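You operate a simulated robot arm through the tools that you are given. There is no shell and no other tool. Be economical: measure what you need, move in short steps, check, and stop when the job is done.

You run a simulated two-armed robot. Do the job below in one go: nothing can be reset, and whatever is moved stays where it is left.

JOB
Put the filter carton on the bench edge beside the balance away on the third shelf from the top of the tall shelving. Take the blue marker and leave it on the lower shelf of the near open bay. Switch the balance switch on. Put one of the steel baskets from the narrow shelf behind the strainer pot on the middle of the bench. Switch the switch of the small switch box on. Fetch the green cap and stand it on the low shelf of the table with the round lid. Take the jug on the top of the table with the round lid and put it away on the grate of the drip tray. Any order will do. Set down upright: filter carton, steel basket, green cap, jug.

The check looks at the end state, three seconds after you hand in, the way a careful person would. Anything else that was tipped, shoved, dropped, spilled or broken makes it a failure. A push-on lid holds only when it is set on centred and level and pressed home; a screw cap is set on level and turned clockwise until tight.

ROBOT AND FRAMES
Two 7-joint arms with two-finger parallel grippers on one trunk, on a base that drives. Base frame: it is fixed to the floor where the robot stands at the start and does not move with it; the origin is under the middle of the robot, x ahead of it, y to its left, z up. Readings come in mm, degrees, newtons and seconds.
The left shoulder is at the start at [60, 189, 1228], the right one opposite. Places, roughly: balance switch [400, -200, 1000]; grate of the drip tray [2700, -1100, 900]; green cap (10x10x19 cm) [3000, 400, 800]; jug [2750, 250, 750]; low shelf of the table with the round lid [2800, -100, 200]; lower shelf of the near open bay [600, 1900, 100]; middle of the bench [500, 1900, 900]; steel basket [-1000, 500, 750]; switch of the small switch box [-800, 1700, 1000]; third shelf of the tall shelving [2900, 5300, 900]. Payload 3.43 kg a hand.
The tool frame of a hand sits at the grasp point between the pads (the TCP): z along the fingers, y along the line on which they close. The tips reach 30 mm beyond it. The gripper opens to 94 mm. The fingers are 28 mm wide and 10 mm thick; the gripper's body (50 by 96 mm) begins 55 mm behind the TCP.
Orientation is that of the tool frame in the base frame, as a unit quaternion [w, x, y, z]. With the fingers straight down and closing along the base's y, the tool's x points along the base's -x, its y along +y and its z along -z.

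CONTROLS
- The arms move only by the tool move_arm. It takes "left_deltas", "right_deltas" or both (then of equal length, played together; a hand with none holds still); each is text: rows parted by semicolons, each of 7 numbers parted by spaces: the closure in counts, from 0 (fully open) to 255 (shut), then the shift along the tool's x, y, z in mm, then the turn, a rotation vector about the tool's x, y, z in rad. In form: fingers x y z rx ry rz; .... A call has 1 to 8 rows; each row is the pose to reach, as a shift and turn from the pose commanded when the call began, along the tool's axes at that moment. A row lasts 0.2 s, in which the tool goes at most 50 mm and 8.6 degrees; a call with a longer step from one row to the next is refused whole, and so is a gripper value outside its range. A pose out of reach is approached as far as the arm can. The call stops where the force on the tool passes 40 N (or 10 N more than at its start, if that is more) or the arm is blocked; 0.2 s more then pass. The fingers move at their own pace (about 153 mm/s each) and stop on an object; they squeeze with about 33 N. The grip force told is the motor's: it shows also when the fingers shut on nothing. Time passes only in rows, and 0.2 s behind the last, so rows that repeat a pose let the fingers close. The reply holds the time, the measured pose of the TCP, the force on the tool along the base axes, the opening and the grip force, in the units named above and with some noise, with the torque about the TCP (base axes, N m) and any sound that the robot's microphone picked up.
- Cameras (640 x 400 px; columns grow to the right, rows downward): "scene" is now at [1.7, -11.4, 1760.3]; the picture's right is [-0.20, -0.98, 0.00], its down [-0.87, 0.18, -0.45] and it looks along [0.44, -0.09, -0.89] (base axes); focal length 251 px, centre (320, 200). "left" rides on the left gripper at [76, -14, -102] in its tool frame; the picture's right is [0.18, 0.98, 0.00], its down [-0.75, 0.14, -0.64] and it looks along [-0.63, 0.12, 0.77] (tool axes); focal length 243 px, centre (320, 200). "right" rides on the right gripper at [76, 14, -102] in its tool frame; the picture's right is [-0.18, 0.98, 0.00], its down [-0.75, -0.14, -0.64] and it looks along [-0.63, -0.12, 0.77] (tool axes); focal length 243 px, centre (320, 200). There is no depth. A picture from a camera that has moved, and an enlarged one, comes with that camera's place and axes in the base frame and with its lens.
- camera(camera): a new picture of that camera. It takes no simulated time.
- move_column(by): slides the trunk up (or, below 0, down) by that many mm; the arms and the scene camera ride with it, the base frame stays. It gives what a move gives, with no picture.
- roll_base(legs): drives the robot by 1 to 6 legs, each [ahead, left, turn to the left] in mm, mm and degrees, along the robot's own axes; the way and the turn of a leg run together, so that a leg with both is an arc; at most 1500 mm and 180 degrees a leg. The arms and the cameras ride along, it lands a little off, and it stops where it bumps. It gives what a move gives.
- aim_head(pan, tilt): turns the head with the scene camera to pan (to the left, within 86 degrees either way) and tilt (down, from -29 to 69), counted from straight ahead of the robot. It gives what a move gives.
- close_up(camera, box): a new picture of the part [left, top, right, bottom] of that camera's present view, enlarged. It takes no simulated time.
- job_done(): hands the job in; it is judged then, once.

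Work in short steps. Places have to be worked out from the pictures, the camera data and where the tool is seen: move nearer, look again, correct. Check each grasp and each placing, and mend what went wrong. You have 186 turns and 174 pictures in all, those below and enlarged ones among them. Open the grippers and draw the arms clear of the work before you hand the job in, unless the task says otherwise; then end with one line.

The tools are called after "Emit:" as a command line: name --argument value ..., lists and objects as JSON in quotes. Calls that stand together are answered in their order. move_arm: Moves the arms, as the interface text tells. Its arguments: {"type":"object","properties":{"left_deltas":{"type":"string"},"right_deltas":{"type":"string"}},"required":[]} The other tools are called the same way: move_column (by) slides the trunk up or down; roll_base (legs) drives the base; aim_head (pan, tilt) turns the head that bears the scene camera; camera (camera) takes a picture; close_up (camera, box) takes an enlarged picture of a part of a camera's view; job_done () hands the job in.

At the start:

```text
clock: 0.0
left_eef_pos: [328.3, 120.0, 1300.7]
left_orientation: [0.0, 0.0, 1.0, 0.0]
left_force: [-0.6, -0.5, 0.5]
left_moment: [-0.03, 0.05, 0.0]
left_width: 94.2
left_gripper_force: 0.2
right_eef_pos: [314.7, -149.2, 1269.3]
right_orientation: [0.0, 0.0, 1.0, 0.0]
right_force: [-0.6, 1.1, -0.1]
right_moment: [-0.02, -0.01, -0.02]
right_width: 94.1
right_gripper_force: 0.2
trunk travel left (down, up): [-900.0, 90.0]
robot x, y, heading: [3.0, 1.9, -0.1]
head pan, tilt: [-11.3, 63.1]
```

scene: 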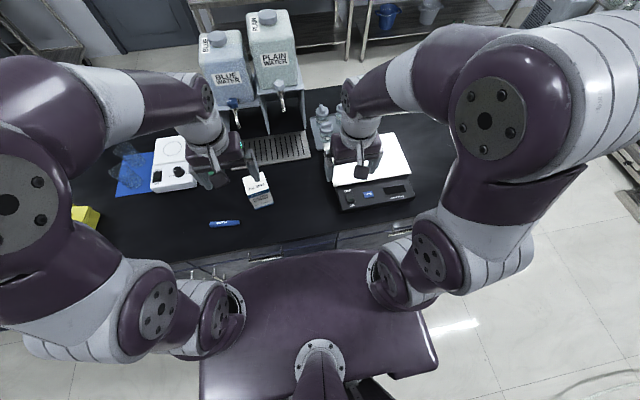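
right: 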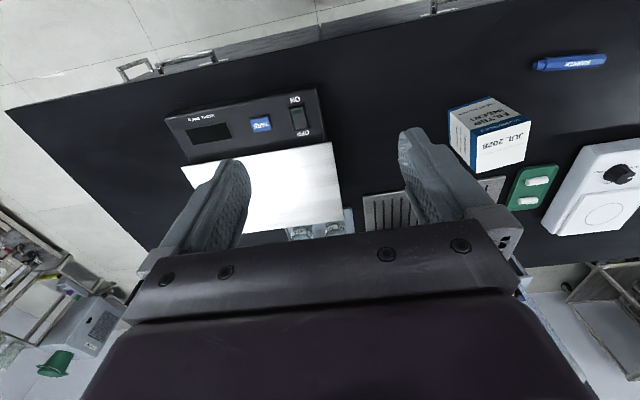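
left: 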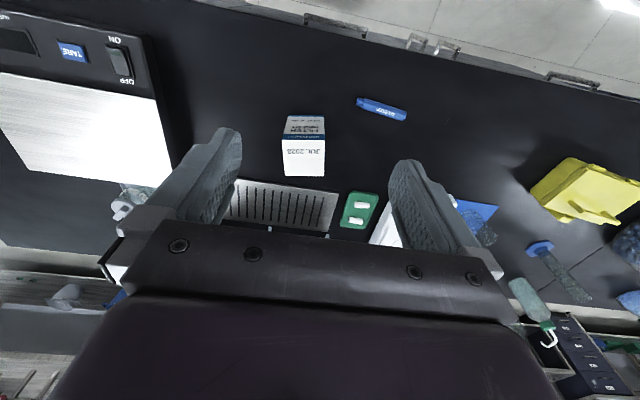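

I start by surveying: the balance, carton and marker are in front; I take an overview ahead and to the left.

Emit:
close_up --camera "right" --box '[160, 40, 640, 240]'

Emit:
aim_head --pan 0 --tilt 15

Emit:
camera --camera "scene"

Emit:
aim_head --pan 75 --tilt 20

Emit:
camera --camera "scene"

```text
1.33 times, centred on (400, 140) of right
camera zoom: at [238.9, -134.9, 1371.4], right [0.18, 0.98, 0.0], down [0.75, -0.14, 0.64], along [0.63, -0.12, -0.77], focal length 324 px, centre (213, 280)
```

zoom: 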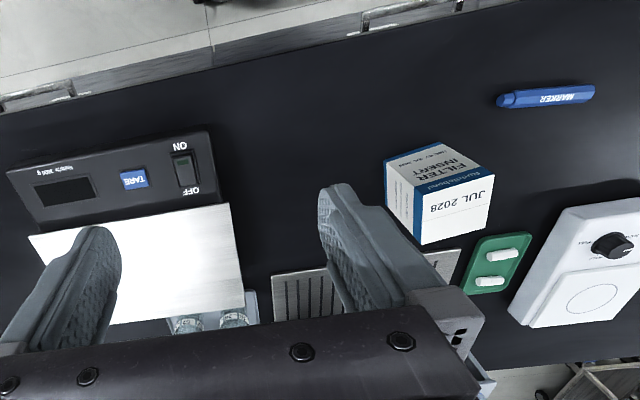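

```text
clock: 1.2
left_eef_pos: [327.5, 121.5, 1300.6]
left_orientation: [0.0, 0.0, 1.0, -0.001]
left_force: [0.6, 0.3, 0.3]
left_moment: [0.04, 0.01, 0.0]
left_width: 94.1
left_gripper_force: 0.0
right_eef_pos: [315.7, -148.6, 1270.8]
right_orientation: [0.0, 0.001, 1.0, 0.0]
right_force: [0.1, -0.1, 0.0]
right_moment: [0.02, 0.0, 0.0]
right_width: 94.3
right_gripper_force: 0.2
trunk travel left (down, up): [-900.0, 90.0]
robot x, y, heading: [1.6, -3.8, 0.0]
head pan, tilt: [0.0, 15.0]
```

```text
169 pictures are left
camera scene: at [33.3, 1.0, 1830.0], right [0.0, -1.0, 0.0], down [-0.26, 0.0, -0.97], along [0.97, 0.0, -0.26], focal length 251 px, centre (320, 200)
```

scene: 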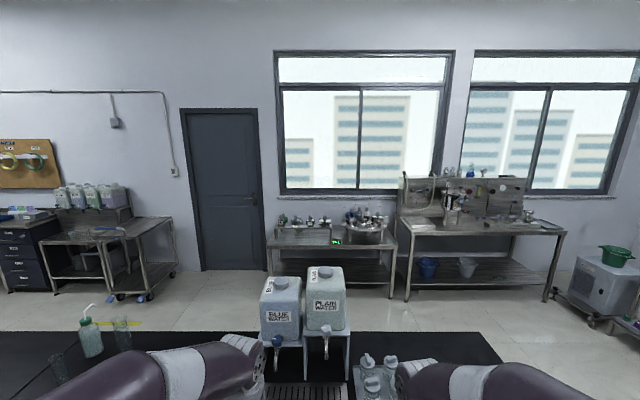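

```text
clock: 2.6
left_eef_pos: [327.8, 121.1, 1301.5]
left_orientation: [0.0, 0.0, 1.0, 0.0]
left_force: [0.3, -1.1, 0.4]
left_moment: [0.01, -0.06, -0.01]
left_width: 94.0
left_gripper_force: 0.0
right_eef_pos: [314.8, -149.1, 1268.8]
right_orientation: [0.0, 0.0, 1.0, 0.0]
right_force: [0.4, -0.2, 0.2]
right_moment: [-0.02, -0.01, -0.01]
right_width: 93.8
right_gripper_force: 0.2
trunk travel left (down, up): [-900.0, 90.0]
robot x, y, heading: [3.0, 0.8, 0.2]
head pan, tilt: [75.0, 20.0]
```

```text
168 pictures are left
camera scene: at [-35.9, 90.9, 1821.9], right [0.97, -0.26, 0.0], down [-0.09, -0.33, -0.94], along [0.24, 0.91, -0.34], focal length 251 px, centre (320, 200)
```

scene: 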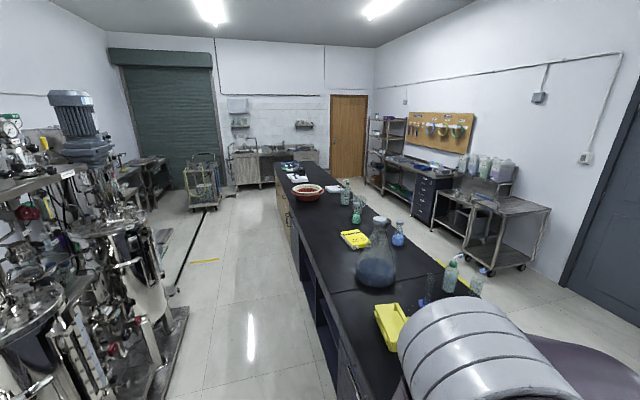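

The balance with the ON/OFF rocker is at about [400,-208,930]. I bring the closed right hand above and behind it for a closer look.

Emit:
move_arm --right_deltas "255 -10 -15 40 0 0 0; 255 -20 -30 80 0 0 0; 255 -30 -45 120 0 0 0; 255 -40 -60 160 0 0 0"

Emit:
camera --camera "right"

Emit:
aim_head --pan -11 --tilt 55

Emit:
camera --camera "scene"

```text
clock: 3.6
left_eef_pos: [330.2, 119.1, 1301.9]
left_orientation: [-0.001, 0.0, 1.0, 0.0]
left_force: [-0.1, -0.4, 0.0]
left_moment: [0.01, 0.02, 0.02]
left_width: 94.0
left_gripper_force: 0.0
right_eef_pos: [357.0, -210.6, 1106.4]
right_orientation: [-0.001, 0.001, 1.0, 0.0]
right_force: [-0.1, 0.0, 0.1]
right_moment: [-0.02, 0.04, 0.01]
right_width: 0.1
right_gripper_force: 32.9
trunk travel left (down, up): [-900.0, 90.0]
robot x, y, heading: [1.6, -0.5, -0.0]
head pan, tilt: [75.0, 20.0]
```

```text
167 pictures are left
camera right: at [279.9, -196.3, 1209.6], right [0.18, 0.98, 0.0], down [0.75, -0.14, 0.64], along [0.63, -0.12, -0.77], focal length 243 px, centre (320, 200)
```

right: 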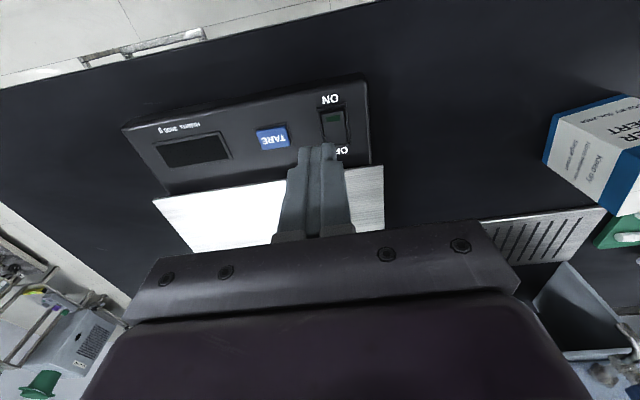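

```text
clock: 5.2
left_eef_pos: [328.4, 121.2, 1300.8]
left_orientation: [0.0, 0.0, 1.0, 0.0]
left_force: [0.6, 0.1, -0.3]
left_moment: [-0.02, 0.03, 0.01]
left_width: 94.0
left_gripper_force: 0.1
right_eef_pos: [354.7, -209.6, 1107.7]
right_orientation: [0.0, 0.0, 1.0, -0.001]
right_force: [-0.3, 0.1, 0.4]
right_moment: [-0.01, 0.02, 0.01]
right_width: 0.0
right_gripper_force: 32.6
trunk travel left (down, up): [-900.0, 90.0]
robot x, y, heading: [2.1, 1.1, 0.0]
head pan, tilt: [-11.0, 55.0]
```

```text
166 pictures are left
camera scene: at [10.6, -12.7, 1769.8], right [-0.19, -0.98, 0.0], down [-0.8, 0.16, -0.57], along [0.56, -0.11, -0.82], focal length 251 px, centre (320, 200)
```

scene: 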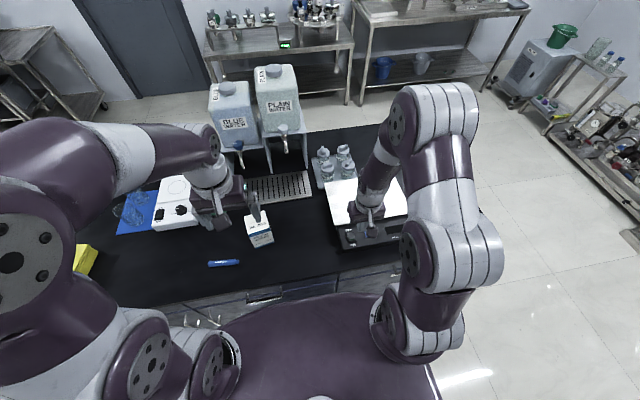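

Rocker centre is near [396,-203,940]. I zoom in on it to see its present state.

Emit:
close_up --camera "right" --box '[280, 80, 400, 155]'

```text
5.33 times, centred on (340, 118) of right
camera zoom: at [278.1, -195.0, 1211.0], right [0.18, 0.98, 0.0], down [0.75, -0.14, 0.64], along [0.63, -0.12, -0.77], focal length 1294 px, centre (213, 640)
```

zoom: 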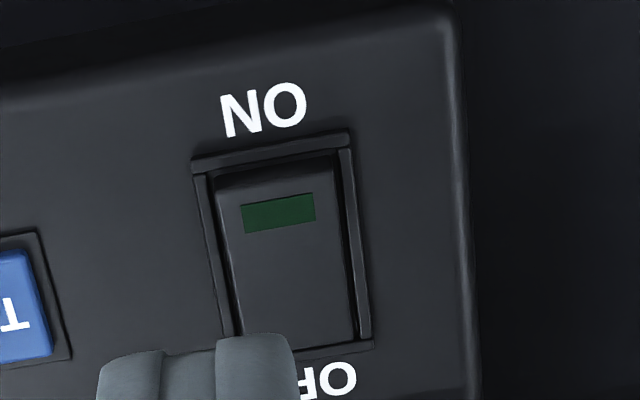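

The rocker is OFF, with its ON end (near side) raised at about x=386, y=-202. I tilt the closed hand 25° so one corner of the tips leads, and hover over the ON end.

Emit:
move_arm --right_deltas "255 -10 2 30 0 0.146 0; 255 -20 5 60 0 0.291 0; 255 -30 7 85 0 0.436 0; 255 -30 7 105 0 0.436 0; 255 -30 7 105 0 0.436 0"

Emit:
camera --camera "right"

Emit:
close_up --camera "scene" --box '[320, 170, 440, 260]'

```text
clock: 6.4
left_eef_pos: [328.3, 119.8, 1301.3]
left_orientation: [0.001, 0.0, 1.0, 0.0]
left_force: [0.2, 0.7, -0.2]
left_moment: [0.01, -0.02, -0.01]
left_width: 94.3
left_gripper_force: 0.2
right_eef_pos: [385.3, -202.1, 1003.0]
right_orientation: [-0.216, 0.0, 0.976, -0.001]
right_force: [0.0, 0.1, 0.2]
right_moment: [0.01, -0.04, 0.02]
right_width: 0.0
right_gripper_force: 33.3
trunk travel left (down, up): [-900.0, 90.0]
robot x, y, heading: [3.4, 1.5, 0.1]
head pan, tilt: [-11.0, 55.0]
```

```text
164 pictures are left
camera right: at [358.5, -188.1, 1128.4], right [0.17, 0.98, -0.08], down [0.95, -0.14, 0.26], along [0.25, -0.12, -0.96], focal length 243 px, centre (320, 200)
```

right: 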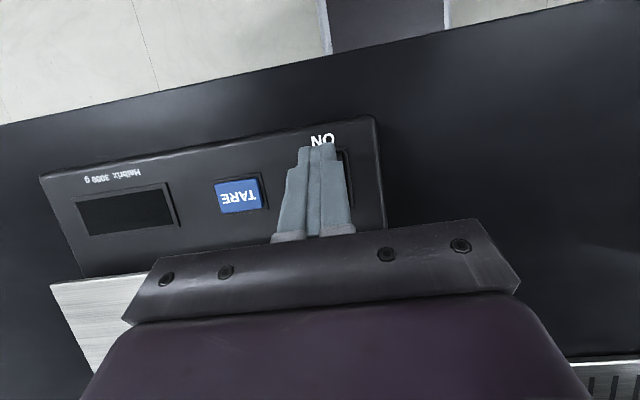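

```text
4.44 times, centred on (380, 215) of scene
camera zoom: at [10.3, -12.6, 1769.8], right [-0.19, -0.98, 0.0], down [-0.8, 0.16, -0.57], along [0.56, -0.11, -0.82], focal length 1117 px, centre (53, 133)
```

zoom: 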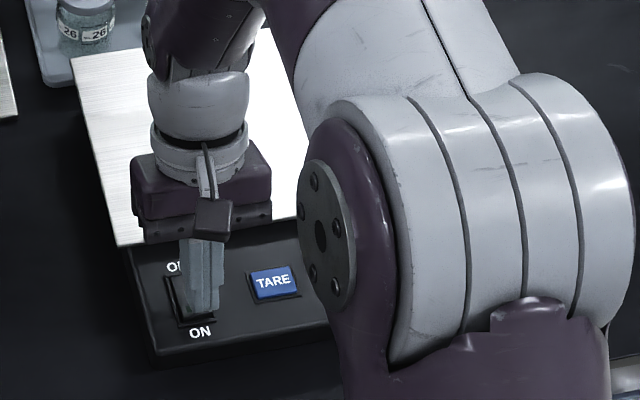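

The tips are aligned over the ON end, about 30 mm above. I press straight down in small rows.

Emit:
move_arm --right_deltas "255 -6.3 1 13.6 0 0 0; 255 -9.3 1 19.9 0 0 0; 255 -11.4 1 24.5 0 0 0; 255 -13.1 1 28.1 0 0 0; 255 -14.8 1 31.7 0 0 0; 255 -16.5 1 35.3 0 0 0"

```text
clock: 7.0
left_eef_pos: [325.9, 120.7, 1302.1]
left_orientation: [0.001, 0.001, 1.0, 0.0]
left_force: [0.6, -0.8, -0.9]
left_moment: [-0.01, -0.01, 0.0]
left_width: 94.2
left_gripper_force: 0.0
right_eef_pos: [383.9, -202.5, 990.7]
right_orientation: [-0.217, 0.0, 0.976, 0.0]
right_force: [-6.0, 1.5, 16.7]
right_moment: [0.04, 0.2, 0.05]
right_width: 0.3
right_gripper_force: 33.0
trunk travel left (down, up): [-900.0, 90.0]
robot x, y, heading: [1.9, 0.2, -0.1]
head pan, tilt: [-11.0, 55.0]
heard: click
stopped in row 2 (right hand): the force on the tool passed its limit (the readings are from after the stop); the commanded pose is now the measured one
```

A click was heard. I lift back up and look at the rocker.

Emit:
move_arm --right_deltas "255 8 0 -18 0 0 0; 255 20 0 -60 0 -0.14 0; 255 40 0 -100 0 -0.28 0; 255 40 0 -130 0 -0.43 0"

Emit:
camera --camera "right"

Emit:
close_up --camera "right" --box '[260, 40, 460, 165]'

```text
clock: 8.0
left_eef_pos: [329.1, 120.6, 1301.0]
left_orientation: [0.0, 0.0, 1.0, 0.001]
left_force: [-0.6, -0.6, 0.3]
left_moment: [-0.02, 0.02, -0.02]
left_width: 94.0
left_gripper_force: 0.0
right_eef_pos: [404.9, -201.6, 1123.5]
right_orientation: [-0.004, 0.0, 1.0, 0.0]
right_force: [-0.4, -0.6, 1.2]
right_moment: [0.03, -0.04, -0.01]
right_width: 0.0
right_gripper_force: 33.0
trunk travel left (down, up): [-900.0, 90.0]
robot x, y, heading: [-0.6, 0.9, -0.0]
head pan, tilt: [-11.0, 55.0]
```

```text
162 pictures are left
camera right: at [327.6, -186.6, 1227.1], right [0.18, 0.98, 0.0], down [0.76, -0.14, 0.64], along [0.63, -0.12, -0.77], focal length 243 px, centre (320, 200)
```

right: 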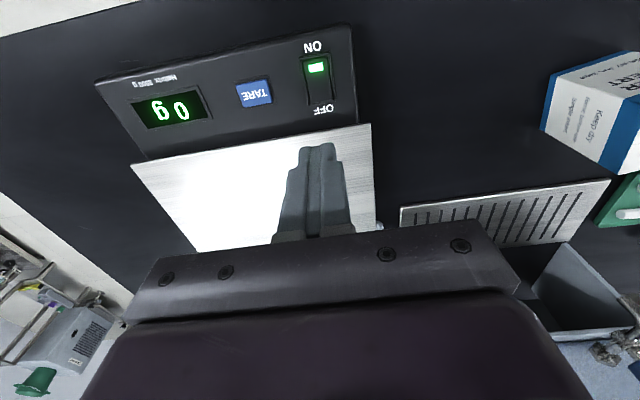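

```text
3.20 times, centred on (360, 102) of right
camera zoom: at [327.6, -186.6, 1227.1], right [0.18, 0.98, 0.0], down [0.76, -0.14, 0.64], along [0.63, -0.12, -0.77], focal length 776 px, centre (192, 512)
```

zoom: 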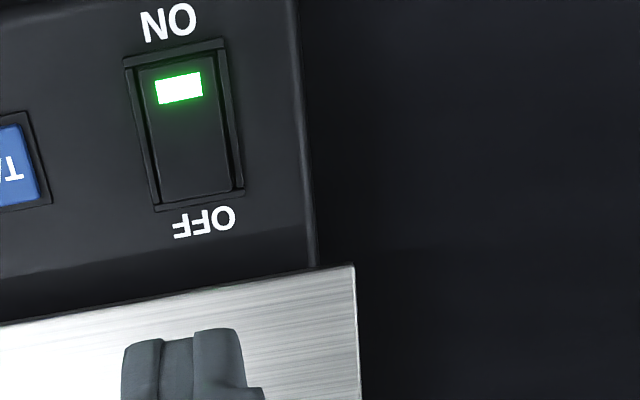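

Balance is ON. Now the carton and the marker: I zoom in on both from the scene and left cameras.

Emit:
close_up --camera "scene" --box '[180, 170, 340, 290]'

Emit:
close_up --camera "left" --box '[250, 70, 450, 230]'

```text
3.33 times, centred on (260, 230) of scene
camera zoom: at [10.0, -12.9, 1769.8], right [-0.19, -0.98, 0.0], down [-0.8, 0.16, -0.57], along [0.56, -0.11, -0.82], focal length 838 px, centre (520, 100)
```

zoom: 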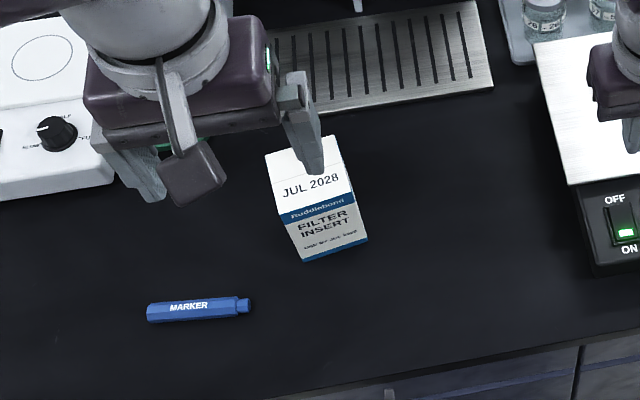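

```text
2.50 times, centred on (350, 150) of left
camera zoom: at [251.5, 105.8, 1403.6], right [-0.18, 0.98, 0.0], down [0.75, 0.14, 0.64], along [0.63, 0.12, -0.77], focal length 606 px, centre (245, 325)
```

zoom: 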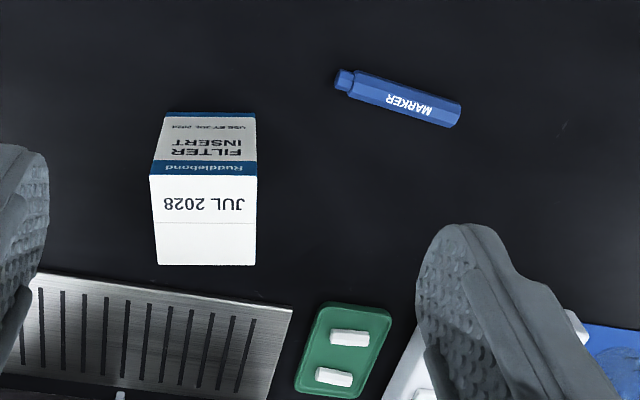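

Carton (75×75×115, centre [480,120], yaw ≈ 9°, bench z≈900) and marker [398,259]. I shift the base left and back so the right hand can take the carton from the front and the left hand the marker.

Emit:
roll_base --legs '[[-150, 0, 0], [0, 200, 0]]'

Emit:
aim_head --pan 0 --tilt 50

Emit:
camera --camera "scene"

```text
clock: 10.5
left_eef_pos: [178.9, 315.9, 1300.1]
left_orientation: [0.0, 0.0, 1.0, 0.001]
left_force: [0.2, -0.4, 0.4]
left_moment: [0.03, 0.01, -0.02]
left_width: 94.2
left_gripper_force: 0.1
right_eef_pos: [253.5, -6.0, 1122.8]
right_orientation: [-0.003, 0.001, 1.0, 0.001]
right_force: [-0.9, 0.2, 0.8]
right_moment: [0.02, -0.05, 0.02]
right_width: 0.1
right_gripper_force: 32.8
trunk travel left (down, up): [-900.0, 90.0]
robot x, y, heading: [-148.3, 198.9, -0.1]
head pan, tilt: [-11.0, 55.0]
```

```text
clock: 11.2
left_eef_pos: [178.3, 318.8, 1300.9]
left_orientation: [0.0, 0.002, 1.0, 0.0]
left_force: [-0.2, -0.2, -0.8]
left_moment: [0.03, -0.02, 0.02]
left_width: 94.1
left_gripper_force: 0.1
right_eef_pos: [253.0, -2.9, 1123.0]
right_orientation: [-0.004, 0.001, 1.0, 0.0]
right_force: [0.8, -0.2, -0.2]
right_moment: [-0.03, 0.01, 0.0]
right_width: 0.0
right_gripper_force: 33.0
trunk travel left (down, up): [-900.0, 90.0]
robot x, y, heading: [-150.2, 200.2, 0.0]
head pan, tilt: [0.0, 50.0]
```

```text
158 pictures are left
camera scene: at [-133.7, 200.8, 1776.3], right [0.0, -1.0, 0.0], down [-0.77, 0.0, -0.64], along [0.64, 0.0, -0.77], focal length 251 px, centre (320, 200)
```

scene: 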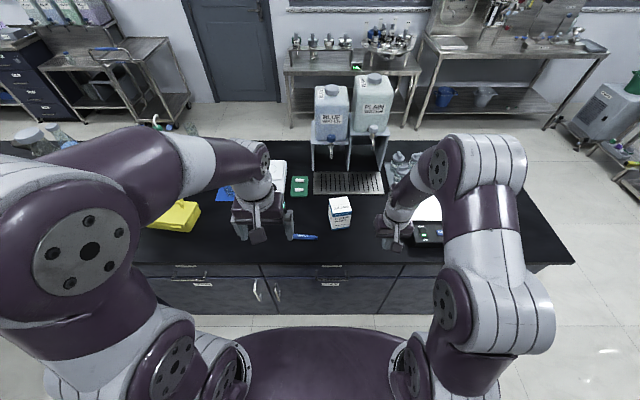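

I turn the right hand to point forward (about 22° down) and open it in front of the carton.

Emit:
move_arm --right_deltas "0 -8 12 10 -0.012 -0.148 -0.016; 0 -16 25 20 -0.025 -0.295 -0.032; 0 -24 38 35 -0.037 -0.443 -0.048; 0 -32 50 55 -0.049 -0.590 -0.064; 0 -40 63 75 -0.061 -0.738 -0.080; 0 -50 76 100 -0.074 -0.886 -0.096; 0 -60 89 125 -0.086 -1.033 -0.112; 0 -70 101 145 -0.098 -1.181 -0.128"

Emit:
camera --camera "right"

Emit:
close_up --camera "scene" --box '[240, 160, 440, 285]'

```text
clock: 13.1
left_eef_pos: [179.1, 318.4, 1300.1]
left_orientation: [-0.001, 0.0, 1.0, 0.0]
left_force: [0.6, 1.2, -0.8]
left_moment: [-0.01, 0.04, 0.0]
left_width: 93.8
left_gripper_force: 0.0
right_eef_pos: [323.8, 98.1, 977.9]
right_orientation: [0.554, -0.06, 0.829, 0.047]
right_force: [-0.3, -0.2, -0.5]
right_moment: [0.02, 0.01, -0.01]
right_width: 93.8
right_gripper_force: 0.1
right hand out of reach, approached as far as the arm can: row 4
trunk travel left (down, up): [-900.0, 90.0]
robot x, y, heading: [-148.3, 197.7, -0.4]
head pan, tilt: [0.0, 50.0]
```

```text
157 pictures are left
camera right: at [198.3, 94.9, 946.6], right [-0.08, 0.98, 0.18], down [-0.28, -0.19, 0.94], along [0.96, 0.02, 0.29], focal length 243 px, centre (320, 200)
```

right: 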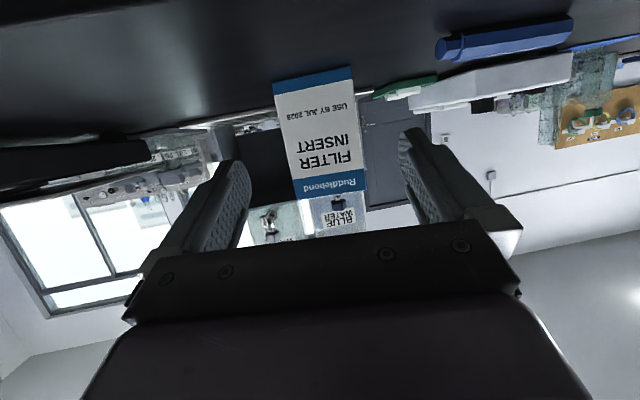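

```text
3.20 times, centred on (340, 222) of scene
camera zoom: at [-131.2, 200.2, 1776.4], right [0.0, -1.0, 0.0], down [-0.77, 0.0, -0.64], along [0.64, 0.0, -0.77], focal length 804 px, centre (256, 128)
```

zoom: 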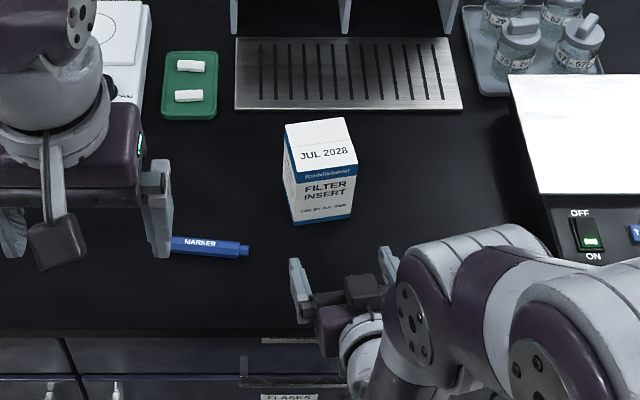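

The open hand is in line with the carton. I advance 150 mm horizontally around it, then close.

Emit:
move_arm --right_deltas "0 -12 0 36 0 0 0; 0 -24 0 71 0 0 0; 0 -36 0 107 0 0 0; 0 -48 0 142 0 0 0"

Emit:
camera --camera "right"

Emit:
close_up --camera "scene" --box '[240, 160, 440, 285]'

```text
clock: 14.1
left_eef_pos: [180.8, 318.2, 1301.3]
left_orientation: [-0.001, 0.001, 1.0, 0.0]
left_force: [-0.3, 0.1, 0.0]
left_moment: [0.03, 0.04, 0.04]
left_width: 94.0
left_gripper_force: 0.1
right_eef_pos: [472.4, 119.0, 966.8]
right_orientation: [0.552, -0.06, 0.83, 0.046]
right_force: [0.4, 0.4, -0.3]
right_moment: [-0.02, 0.02, -0.03]
right_width: 93.9
right_gripper_force: 0.1
trunk travel left (down, up): [-900.0, 90.0]
robot x, y, heading: [-151.2, 197.9, -0.2]
head pan, tilt: [0.0, 50.0]
```

```text
155 pictures are left
camera right: at [346.9, 116.4, 936.3], right [-0.08, 0.98, 0.18], down [-0.28, -0.19, 0.94], along [0.96, 0.02, 0.29], focal length 243 px, centre (320, 200)
```

right: 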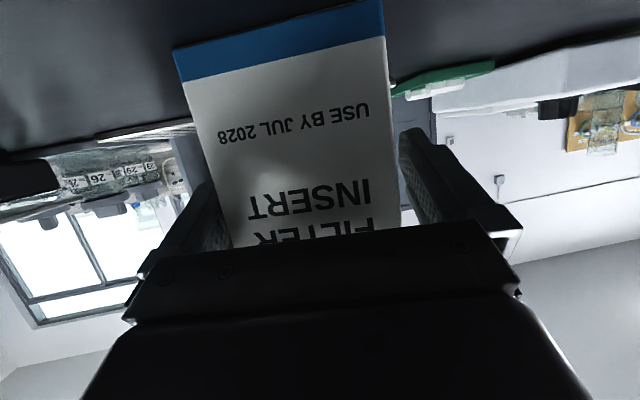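

```text
3.20 times, centred on (340, 222) of scene
camera zoom: at [-131.8, 199.7, 1776.3], right [0.0, -1.0, 0.0], down [-0.77, 0.0, -0.64], along [0.64, 0.0, -0.77], focal length 804 px, centre (256, 128)
```

zoom: 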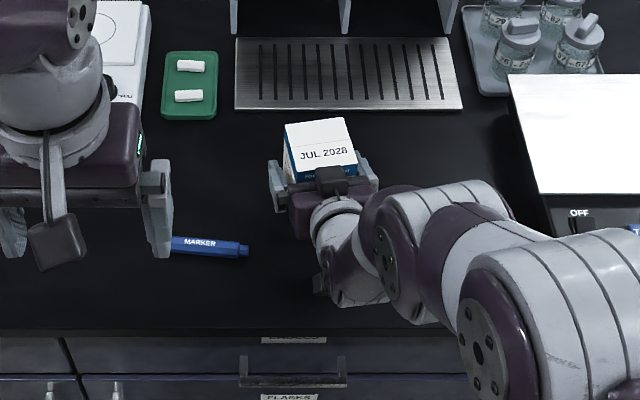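

The carton sits between the pads. I close the right hand, and meanwhile bring the left hand toward the marker, turning it to close across the marker.

Emit:
move_arm --right_deltas "255 0 0 0 0 0 0; 255 0 0 0 0 0 0; 255 0 0 0 0 0 0; 255 0 0 0 0 0 0; 255 0 0 0 0 0 0; 255 0 0 0 0 0 0; 255 0 0 0 0 0 0; 255 0 0 0 0 0 0" --left_deltas "0 -20 -6 15 0 0 -0.149; 0 -40 -12 30 0 0 -0.298; 0 -65 -18 55 0 0 -0.447; 0 -95 -24 85 0 0 -0.596; 0 -125 -30 115 0 0 -0.745; 0 -155 -36 145 0 0 -0.894; 0 -185 -46 175 0 0 -1.043; 0 -215 -57 205 0 0 -1.19"

```text
clock: 15.8
left_eef_pos: [393.3, 259.5, 1094.8]
left_orientation: [0.0, -0.561, 0.828, 0.001]
left_force: [1.1, 0.4, 0.6]
left_moment: [-0.03, 0.01, -0.01]
left_width: 93.9
left_gripper_force: 0.1
right_eef_pos: [472.2, 120.9, 967.5]
right_orientation: [0.553, -0.059, 0.83, 0.045]
right_force: [0.2, -0.6, -0.7]
right_moment: [0.0, 0.02, 0.02]
right_width: 79.1
right_gripper_force: 32.8
trunk travel left (down, up): [-900.0, 90.0]
robot x, y, heading: [-155.1, 193.5, -0.1]
head pan, tilt: [0.0, 50.0]
```

The carton is held (79 mm). I lift it, and bring the left hand over the marker.

Emit:
move_arm --right_deltas "255 -18 0 -8 0 0 0; 255 -37 0 -15 0 0 0; 255 -74 0 -30 0 0 0; 255 -100 0 -42 0 0 0" --left_deltas "0 -2 -2 25 0 0 -0.1; 0 -4 -4 50 0 0 -0.2; 0 -4 -6 75 0 0 -0.3; 0 -4 -6 85 0 0 -0.3"

Emit:
camera --camera "left"

Emit:
camera --camera "scene"

```text
clock: 16.9
left_eef_pos: [399.6, 261.9, 1011.2]
left_orientation: [0.0, -0.677, 0.736, 0.001]
left_force: [-0.5, 0.8, 0.1]
left_moment: [0.02, 0.01, 0.01]
left_width: 93.9
left_gripper_force: 0.1
right_eef_pos: [471.2, 118.1, 1077.0]
right_orientation: [0.553, -0.059, 0.83, 0.046]
right_force: [-1.0, 0.2, -1.9]
right_moment: [0.02, 0.04, 0.03]
right_width: 79.2
right_gripper_force: 32.5
trunk travel left (down, up): [-900.0, 90.0]
robot x, y, heading: [-154.9, 197.0, -0.1]
head pan, tilt: [0.0, 50.0]
```

```text
153 pictures are left
camera left: at [408.2, 185.3, 1113.5], right [-0.99, -0.1, 0.0], down [-0.08, 0.76, 0.64], along [-0.07, 0.64, -0.77], focal length 243 px, centre (320, 200)
```

left: 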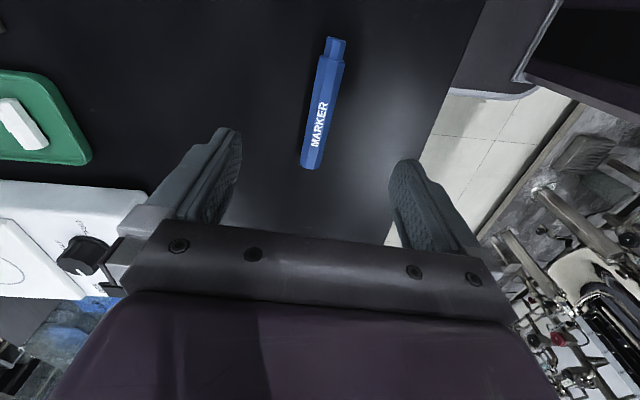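

```text
152 pictures are left
camera scene: at [-133.9, 199.5, 1776.3], right [0.0, -1.0, 0.0], down [-0.77, 0.0, -0.64], along [0.64, 0.0, -0.77], focal length 251 px, centre (320, 200)
```

scene: 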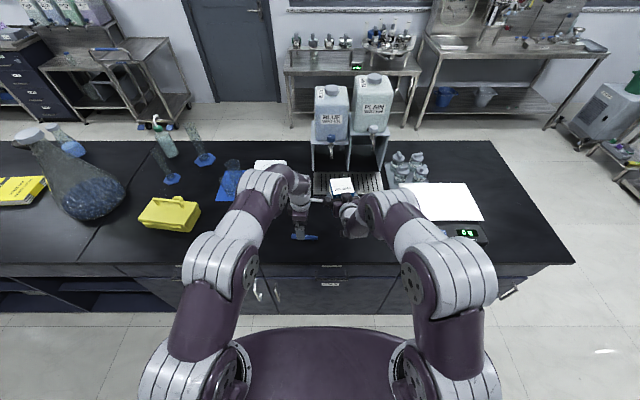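

The marker is right below the left hand. I descend to z≈933 and close.

Emit:
move_arm --left_deltas "0 0 1 40 0 0 0; 0 0 1 65 0 0 0; 0 0 1 77 0 0 0; 255 0 1 77 0 0 0; 255 0 1 77 0 0 0; 255 0 1 77 0 0 0; 255 0 1 57 0 0 0; 255 0 1 17 0 0 0"

Emit:
camera --camera "left"

```text
clock: 17.2
left_eef_pos: [403.5, 262.0, 1000.6]
left_orientation: [0.001, -0.675, 0.738, -0.002]
left_force: [0.0, 0.8, 1.0]
left_moment: [-0.1, 0.01, -0.06]
left_width: 94.0
left_gripper_force: 0.0
right_eef_pos: [469.2, 114.1, 1069.5]
right_orientation: [0.545, -0.057, 0.835, 0.043]
right_force: [0.4, -0.3, -2.8]
right_moment: [-0.01, -0.06, -0.01]
right_width: 79.0
right_gripper_force: 33.9
trunk travel left (down, up): [-900.0, 90.0]
robot x, y, heading: [-147.3, 198.2, -0.2]
head pan, tilt: [0.0, 50.0]
stopped in row 1 (right hand): the force on the tool passed its limit (the readings are from after the stop); the commanded pose is now the measured one
```

```text
151 pictures are left
camera left: at [410.9, 184.9, 1102.9], right [-1.0, -0.1, -0.01], down [-0.08, 0.76, 0.64], along [-0.06, 0.64, -0.77], focal length 243 px, centre (320, 200)
```

left: 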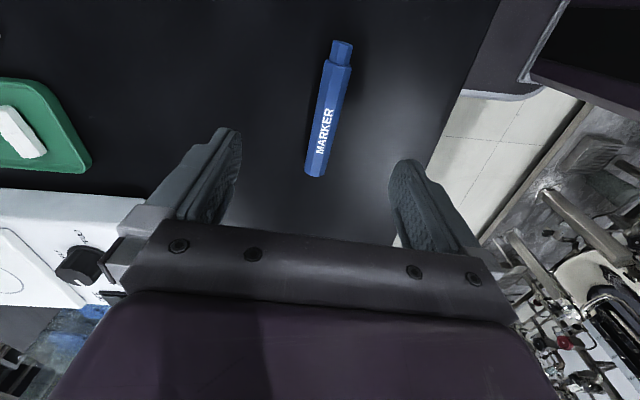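

The arms touched (left camera near the carton). I move the right hand away to the right and back before continuing.

Emit:
move_arm --right_deltas "255 -8 -25 -15 0 0 0; 255 -5 -55 -35 0 0 0; 255 0 -90 -60 0 0 0; 255 5 -130 -90 0 0 0"

Emit:
camera --camera "scene"

Emit:
camera --camera "right"

```text
refused: row 4 steps farther than a row can; nothing moved
```

```text
150 pictures are left
camera scene: at [-131.8, 199.2, 1776.3], right [0.0, -1.0, 0.0], down [-0.77, 0.0, -0.64], along [0.64, 0.0, -0.77], focal length 251 px, centre (320, 200)
```

scene: 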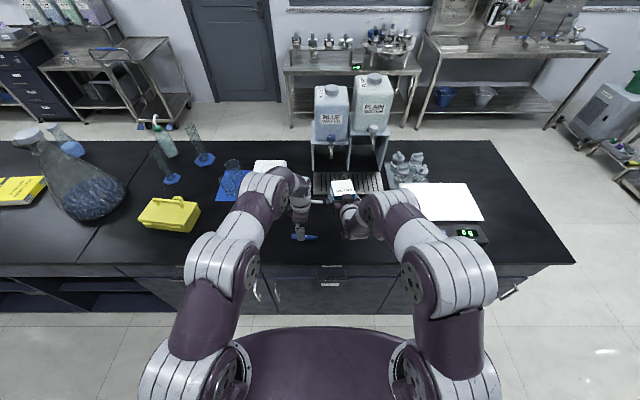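

```text
149 pictures are left
camera right: at [342.3, 111.8, 1041.0], right [-0.07, 0.98, 0.18], down [-0.26, -0.19, 0.95], along [0.96, 0.02, 0.27], focal length 243 px, centre (320, 200)
```

right: 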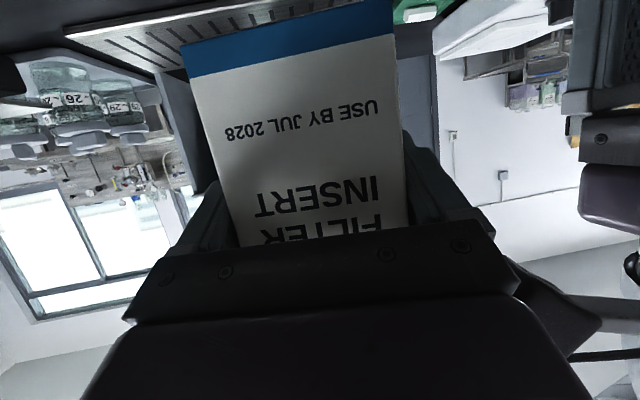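

Carton still well held; I reissue the move in smaller rows.

Emit:
move_arm --right_deltas "255 -8 -22 -12 0 0 0; 255 -8 -48 -28 0 0 0; 255 -4 -75 -46 0 0 0; 255 0 -100 -66 0 0 0; 255 4 -120 -86 0 0 0"

Emit:
move_arm --left_deltas "0 0 -3 30 0 0 0; 0 0 -3 55 0 0 0; 0 0 -3 67 0 0 0; 255 0 -3 67 0 0 0; 255 0 -3 67 0 0 0; 255 0 -3 67 0 0 0; 255 0 -3 47 0 0 0; 255 0 -3 7 0 0 0"

Emit:
camera --camera "left"

```text
clock: 18.4
left_eef_pos: [402.6, 261.5, 1000.6]
left_orientation: [0.003, -0.675, 0.738, -0.001]
left_force: [-0.4, 0.5, 0.0]
left_moment: [-0.01, 0.01, -0.02]
left_width: 93.7
left_gripper_force: 0.1
right_eef_pos: [403.7, -16.0, 1100.2]
right_orientation: [0.546, -0.057, 0.835, 0.043]
right_force: [0.7, 0.5, -2.5]
right_moment: [0.03, -0.01, -0.05]
right_width: 79.1
right_gripper_force: 33.2
trunk travel left (down, up): [-900.0, 90.0]
robot x, y, heading: [-149.5, 197.2, -0.3]
head pan, tilt: [0.0, 50.0]
```

```text
clock: 20.2
left_eef_pos: [404.7, 262.0, 994.5]
left_orientation: [0.002, -0.675, 0.738, -0.002]
left_force: [-1.0, -0.2, -0.7]
left_moment: [0.02, 0.0, 0.0]
left_width: 18.4
left_gripper_force: 33.5
right_eef_pos: [404.4, -15.9, 1098.2]
right_orientation: [0.546, -0.056, 0.835, 0.041]
right_force: [-0.2, 0.2, -2.3]
right_moment: [-0.01, 0.03, 0.04]
right_width: 79.1
right_gripper_force: 32.6
trunk travel left (down, up): [-900.0, 90.0]
robot x, y, heading: [-153.2, 198.3, 0.1]
head pan, tilt: [0.0, 50.0]
```

```text
148 pictures are left
camera left: at [411.5, 184.5, 1096.3], right [-1.0, -0.1, -0.01], down [-0.08, 0.76, 0.64], along [-0.06, 0.64, -0.77], focal length 243 px, centre (320, 200)
```

left: 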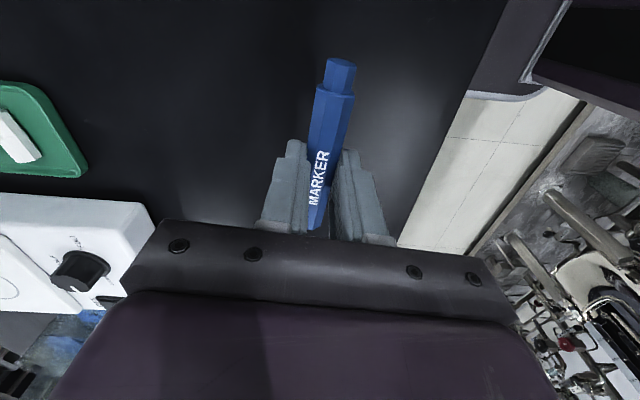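

Both are held (marker 18 mm). I retract both hands toward the body and look along the aisle to the left.

Emit:
move_arm --left_deltas "255 2 20 -30 0 0 0; 255 6 60 -50 0 0 0; 255 10 100 -75 0 0 0; 255 14 145 -95 0 0 0; 255 18 185 -115 0 0 0" --right_deltas "255 2 0 -32 0 0 0; 255 4 -2 -64 0 0 0; 255 7 -4 -96 0 0 0; 255 10 -6 -128 0 0 0; 255 12 -7 -160 0 0 0"

Emit:
aim_head --pan 70 --tilt 40

Emit:
camera --camera "scene"

```text
clock: 21.4
left_eef_pos: [215.2, 260.6, 1108.5]
left_orientation: [0.004, -0.675, 0.738, -0.003]
left_force: [0.0, 0.4, 0.1]
left_moment: [0.01, -0.02, 0.04]
left_width: 17.8
left_gripper_force: 33.1
right_eef_pos: [252.2, -43.6, 1153.7]
right_orientation: [0.548, -0.057, 0.834, 0.043]
right_force: [-0.8, -0.3, -1.2]
right_moment: [-0.02, 0.01, 0.01]
right_width: 79.0
right_gripper_force: 32.6
trunk travel left (down, up): [-900.0, 90.0]
robot x, y, heading: [-150.9, 198.6, -0.0]
head pan, tilt: [0.0, 50.0]
```

```text
clock: 22.8
left_eef_pos: [220.2, 261.7, 1106.7]
left_orientation: [0.001, -0.675, 0.738, -0.002]
left_force: [-0.2, 0.3, 0.4]
left_moment: [0.01, 0.03, -0.03]
left_width: 17.8
left_gripper_force: 33.1
right_eef_pos: [255.5, -45.0, 1153.2]
right_orientation: [0.545, -0.058, 0.835, 0.043]
right_force: [-1.0, 0.2, -2.7]
right_moment: [0.0, 0.02, 0.0]
right_width: 78.9
right_gripper_force: 32.5
trunk travel left (down, up): [-900.0, 90.0]
robot x, y, heading: [-152.6, 198.0, 0.0]
head pan, tilt: [70.0, 40.0]
```

```text
147 pictures are left
camera scene: at [-180.4, 279.2, 1790.5], right [0.94, -0.34, 0.0], down [-0.22, -0.6, -0.77], along [0.26, 0.72, -0.64], focal length 251 px, centre (320, 200)
```

scene: 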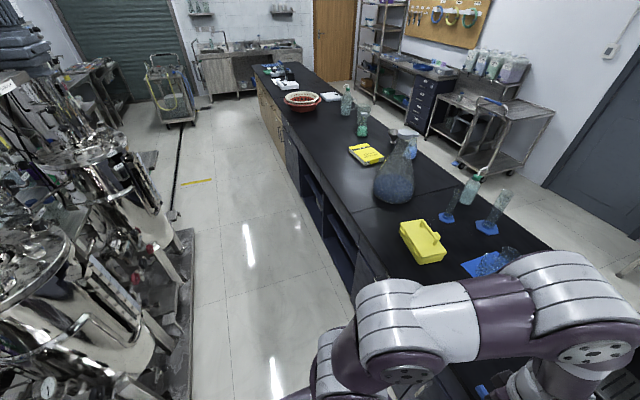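

Aisle is clear (skid edge at x≈-780). I drive left along the bench to y≈1750 and look at the open bays.

Emit:
roll_base --legs '[[-80, 0, 0], [0, 1450, 0]]'

Emit:
aim_head --pan 0 --tilt 45

Emit:
move_column --by -300

Emit:
camera --camera "scene"

```text
clock: 30.6
left_eef_pos: [153.6, 1701.0, 1107.7]
left_orientation: [0.001, -0.67, 0.742, -0.002]
left_force: [0.6, -0.6, 0.1]
left_moment: [0.0, -0.01, -0.03]
left_width: 18.1
left_gripper_force: 33.3
right_eef_pos: [185.7, 1395.8, 1152.7]
right_orientation: [0.546, -0.052, 0.835, 0.04]
right_force: [-0.8, -0.1, -1.6]
right_moment: [-0.01, 0.03, 0.02]
right_width: 78.9
right_gripper_force: 32.9
trunk travel left (down, up): [-900.0, 90.0]
robot x, y, heading: [-219.8, 1645.8, -0.7]
head pan, tilt: [70.0, 40.0]
```

```text
clock: 32.0
left_eef_pos: [151.5, 1701.8, 1106.8]
left_orientation: [0.001, -0.67, 0.742, -0.003]
left_force: [0.7, 0.1, 0.1]
left_moment: [-0.01, -0.03, 0.0]
left_width: 18.0
left_gripper_force: 32.4
right_eef_pos: [186.3, 1396.4, 1153.0]
right_orientation: [0.546, -0.051, 0.836, 0.038]
right_force: [0.0, 0.6, -2.8]
right_moment: [-0.02, 0.03, -0.02]
right_width: 79.2
right_gripper_force: 33.0
trunk travel left (down, up): [-900.0, 90.0]
robot x, y, heading: [-216.2, 1646.7, -1.1]
head pan, tilt: [0.0, 45.0]
```

```text
clock: 35.0
left_eef_pos: [152.8, 1702.6, 805.8]
left_orientation: [0.003, -0.67, 0.742, -0.002]
left_force: [-0.3, -0.3, -0.2]
left_moment: [0.01, 0.0, -0.01]
left_width: 17.9
left_gripper_force: 33.4
right_eef_pos: [185.5, 1396.4, 853.6]
right_orientation: [0.546, -0.052, 0.836, 0.039]
right_force: [0.1, 0.1, -2.2]
right_moment: [0.0, 0.06, -0.01]
right_width: 79.2
right_gripper_force: 32.8
trunk travel left (down, up): [-600.0, 390.0]
robot x, y, heading: [-218.9, 1643.3, -0.8]
head pan, tilt: [0.0, 45.0]
```

```text
146 pictures are left
camera scene: at [-196.4, 1644.1, 1483.3], right [-0.01, -1.0, 0.0], down [-0.71, 0.01, -0.71], along [0.71, -0.01, -0.71], focal length 251 px, centre (320, 200)
```

scene: 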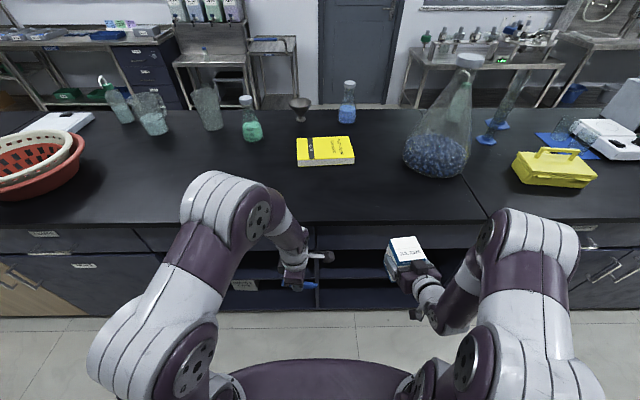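

There are two open bays divided near y≈1650. I lower the trunk further and tilt the head to read the bay labels.

Emit:
move_column --by -350

Emit:
aim_head --pan 10 --tilt 40

Emit:
camera --camera "scene"

```text
clock: 38.5
left_eef_pos: [152.1, 1701.9, 456.6]
left_orientation: [0.003, -0.67, 0.742, -0.003]
left_force: [-0.1, 0.3, -0.2]
left_moment: [0.0, 0.0, -0.01]
left_width: 17.9
left_gripper_force: 33.1
right_eef_pos: [185.6, 1396.8, 503.4]
right_orientation: [0.547, -0.051, 0.835, 0.039]
right_force: [0.1, 0.4, -2.8]
right_moment: [0.06, -0.01, -0.03]
right_width: 79.0
right_gripper_force: 32.7
trunk travel left (down, up): [-250.0, 740.0]
robot x, y, heading: [-217.9, 1641.8, -0.8]
head pan, tilt: [0.0, 45.0]
```

```text
clock: 39.2
left_eef_pos: [151.8, 1702.1, 457.4]
left_orientation: [0.001, -0.67, 0.742, -0.002]
left_force: [0.3, -0.9, -0.8]
left_moment: [0.0, -0.01, 0.0]
left_width: 18.0
left_gripper_force: 32.9
right_eef_pos: [185.1, 1396.5, 502.9]
right_orientation: [0.547, -0.052, 0.835, 0.039]
right_force: [-0.4, -0.1, -2.8]
right_moment: [0.0, 0.02, -0.03]
right_width: 79.2
right_gripper_force: 33.4
trunk travel left (down, up): [-250.0, 740.0]
robot x, y, heading: [-217.7, 1641.5, -0.7]
head pan, tilt: [10.0, 40.0]
```

```text
145 pictures are left
camera scene: at [-193.8, 1658.8, 1140.5], right [0.16, -0.99, 0.0], down [-0.64, -0.1, -0.77], along [0.76, 0.12, -0.64], focal length 251 px, centre (320, 200)
```

scene: 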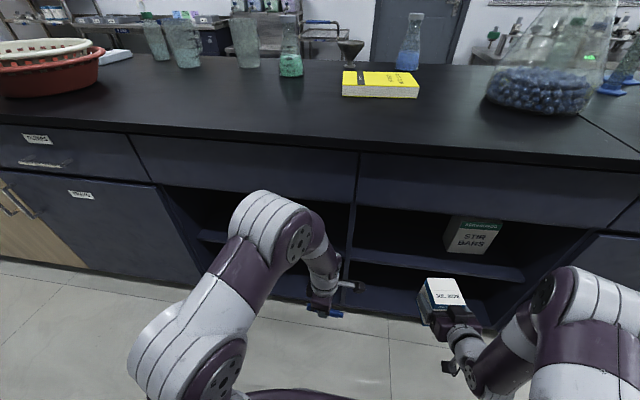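

The left bay (y≈1650–2170) fits the hinted place. I pitch the left hand forward and move it in front of that bay so its camera can look in.

Emit:
move_arm --left_deltas "255 -25 -2 0 0.149 0 0; 255 -50 -4 0 0.298 0 0; 255 -75 -6 10 0.447 0 0; 255 -100 -8 20 0.596 0 0; 255 -125 -10 30 0.745 0 0; 255 -150 -12 40 0.894 0 0; 255 -172 -13 50 1.043 0 0"

Emit:
camera --camera "left"

Emit:
aim_head --pan 15 --tilt 40

Emit:
camera --camera "scene"

```text
clock: 40.8
left_eef_pos: [225.4, 1786.2, 437.3]
left_orientation: [0.174, -0.646, 0.717, -0.196]
left_force: [-0.8, 0.0, 0.0]
left_moment: [0.0, 0.0, 0.01]
left_width: 17.8
left_gripper_force: 33.2
left hand out of reach, approached as far as the arm can: row 3, 4, 5, 6, 7
right_eef_pos: [184.2, 1396.6, 502.2]
right_orientation: [0.547, -0.052, 0.835, 0.04]
right_force: [-0.4, -0.5, -2.6]
right_moment: [0.0, 0.04, 0.01]
right_width: 79.2
right_gripper_force: 33.3
trunk travel left (down, up): [-250.0, 740.0]
robot x, y, heading: [-219.5, 1644.1, -0.8]
head pan, tilt: [10.0, 40.0]
```

```text
144 pictures are left
camera left: at [180.2, 1714.6, 533.4], right [-0.86, -0.1, -0.5], down [-0.37, 0.8, 0.48], along [0.35, 0.6, -0.72], focal length 243 px, centre (320, 200)
```

left: 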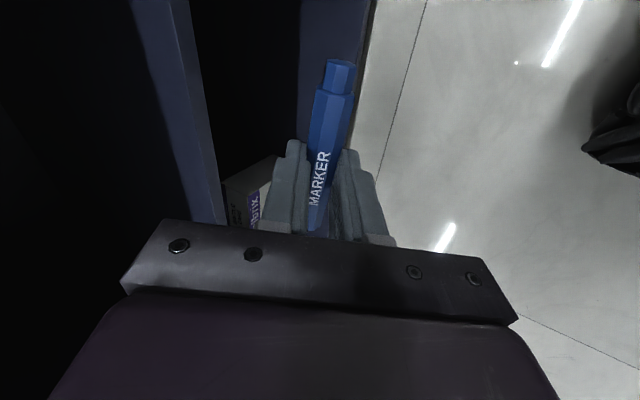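

```text
clock: 41.4
left_eef_pos: [226.6, 1785.7, 436.6]
left_orientation: [0.175, -0.646, 0.717, -0.195]
left_force: [0.0, 0.4, -0.2]
left_moment: [0.05, 0.0, 0.01]
left_width: 18.2
left_gripper_force: 33.2
right_eef_pos: [184.6, 1395.7, 502.5]
right_orientation: [0.546, -0.052, 0.835, 0.04]
right_force: [-0.2, 0.0, -2.6]
right_moment: [-0.03, 0.02, 0.03]
right_width: 79.2
right_gripper_force: 33.5
trunk travel left (down, up): [-250.0, 740.0]
robot x, y, heading: [-218.4, 1646.1, -0.6]
head pan, tilt: [15.0, 40.0]
```

```text
143 pictures are left
camera scene: at [-195.3, 1666.2, 1140.5], right [0.24, -0.97, 0.0], down [-0.62, -0.16, -0.77], along [0.74, 0.19, -0.64], focal length 251 px, centre (320, 200)
```

scene: 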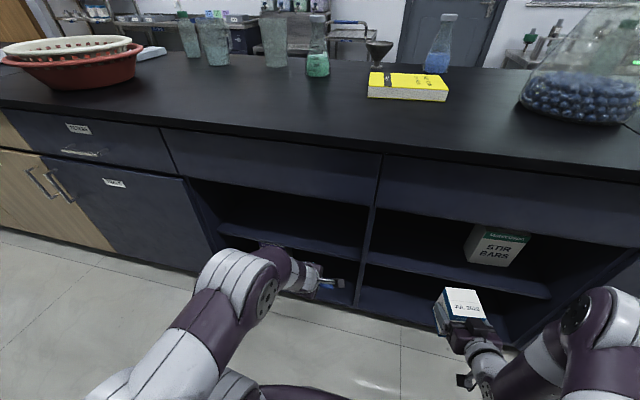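

The wrist got stuck in this yaw. I unwind the left hand's yaw to the standard forward-pointing orientation (as the right hand has), then will roll from there.

Emit:
move_arm --left_deltas "255 0 0 0 0.034 -0.044 0.121; 255 0 0 0 0.068 -0.088 0.241; 255 0 0 0 0.102 -0.133 0.362; 255 0 0 0 0.136 -0.177 0.482; 255 0 0 0 0.170 -0.221 0.603; 255 0 0 0 0.204 -0.265 0.724; 255 0 0 0 0.238 -0.309 0.844; 255 0 0 0 0.272 -0.353 0.965"

```text
clock: 43.2
left_eef_pos: [262.2, 1749.8, 485.7]
left_orientation: [0.438, -0.24, 0.865, -0.055]
left_force: [0.0, -0.1, -0.5]
left_moment: [-0.02, 0.06, 0.0]
left_width: 18.0
left_gripper_force: 32.9
left hand out of reach, approached as far as the arm can: row 1, 2, 3, 4, 5, 6, 7, 8
right_eef_pos: [185.4, 1396.7, 503.4]
right_orientation: [0.546, -0.052, 0.835, 0.039]
right_force: [0.3, 0.1, -1.4]
right_moment: [-0.03, 0.03, 0.0]
right_width: 79.2
right_gripper_force: 32.9
trunk travel left (down, up): [-250.0, 740.0]
robot x, y, heading: [-220.1, 1645.5, -0.9]
head pan, tilt: [15.0, 40.0]
```

The arm is too folded here. I lower the trunk so the hand can extend forward into the bay, and look again.

Emit:
move_column --by -200

Emit:
aim_head --pan 15 --tilt 30

Emit:
camera --camera "scene"

Emit:
camera --camera "left"

```text
clock: 45.4
left_eef_pos: [262.3, 1748.2, 287.0]
left_orientation: [0.438, -0.241, 0.864, -0.056]
left_force: [-1.0, -0.7, -0.2]
left_moment: [0.01, -0.03, -0.01]
left_width: 18.3
left_gripper_force: 33.3
right_eef_pos: [186.5, 1396.1, 302.4]
right_orientation: [0.546, -0.052, 0.835, 0.039]
right_force: [-0.6, -1.2, -2.4]
right_moment: [0.0, 0.06, 0.0]
right_width: 79.3
right_gripper_force: 33.3
trunk travel left (down, up): [-50.0, 940.0]
robot x, y, heading: [-216.3, 1640.4, -0.8]
head pan, tilt: [15.0, 40.0]
```

```text
clock: 46.1
left_eef_pos: [261.6, 1749.8, 285.9]
left_orientation: [0.437, -0.24, 0.865, -0.055]
left_force: [-0.2, 0.6, -0.2]
left_moment: [0.01, -0.02, 0.01]
left_width: 18.0
left_gripper_force: 33.1
right_eef_pos: [184.7, 1396.8, 303.8]
right_orientation: [0.545, -0.052, 0.836, 0.039]
right_force: [-0.9, -0.5, -3.2]
right_moment: [-0.01, 0.03, -0.02]
right_width: 79.2
right_gripper_force: 33.3
trunk travel left (down, up): [-50.0, 940.0]
robot x, y, heading: [-218.1, 1643.6, -0.9]
head pan, tilt: [15.0, 30.0]
```

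```text
142 pictures are left
camera scene: at [-190.1, 1667.5, 955.8], right [0.24, -0.97, 0.0], down [-0.49, -0.12, -0.87], along [0.84, 0.21, -0.5], focal length 251 px, centre (320, 200)
```

scene: 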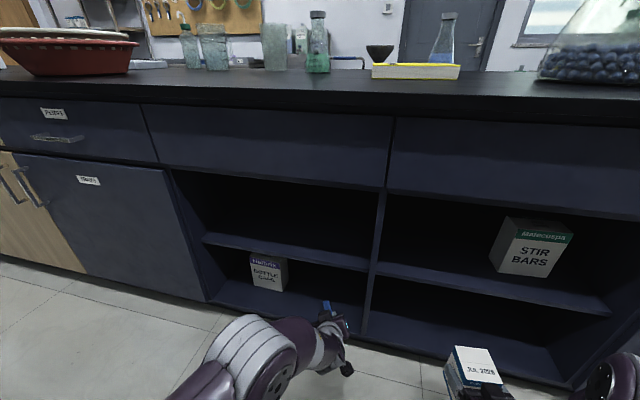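

```text
141 pictures are left
camera left: at [149.0, 1689.6, 297.8], right [-0.45, 0.78, -0.44], down [-0.18, 0.4, 0.9], along [0.87, 0.48, -0.04], focal length 243 px, centre (320, 200)
```

left: 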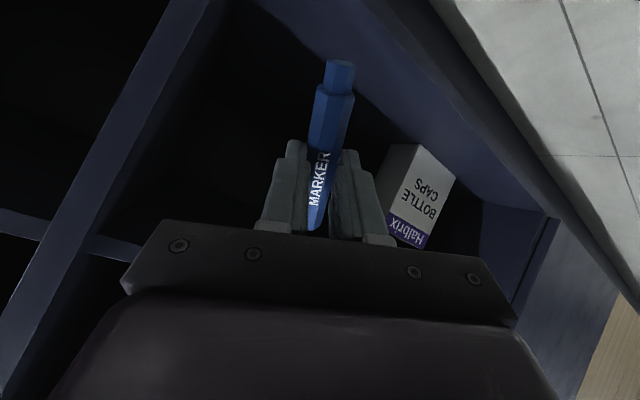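

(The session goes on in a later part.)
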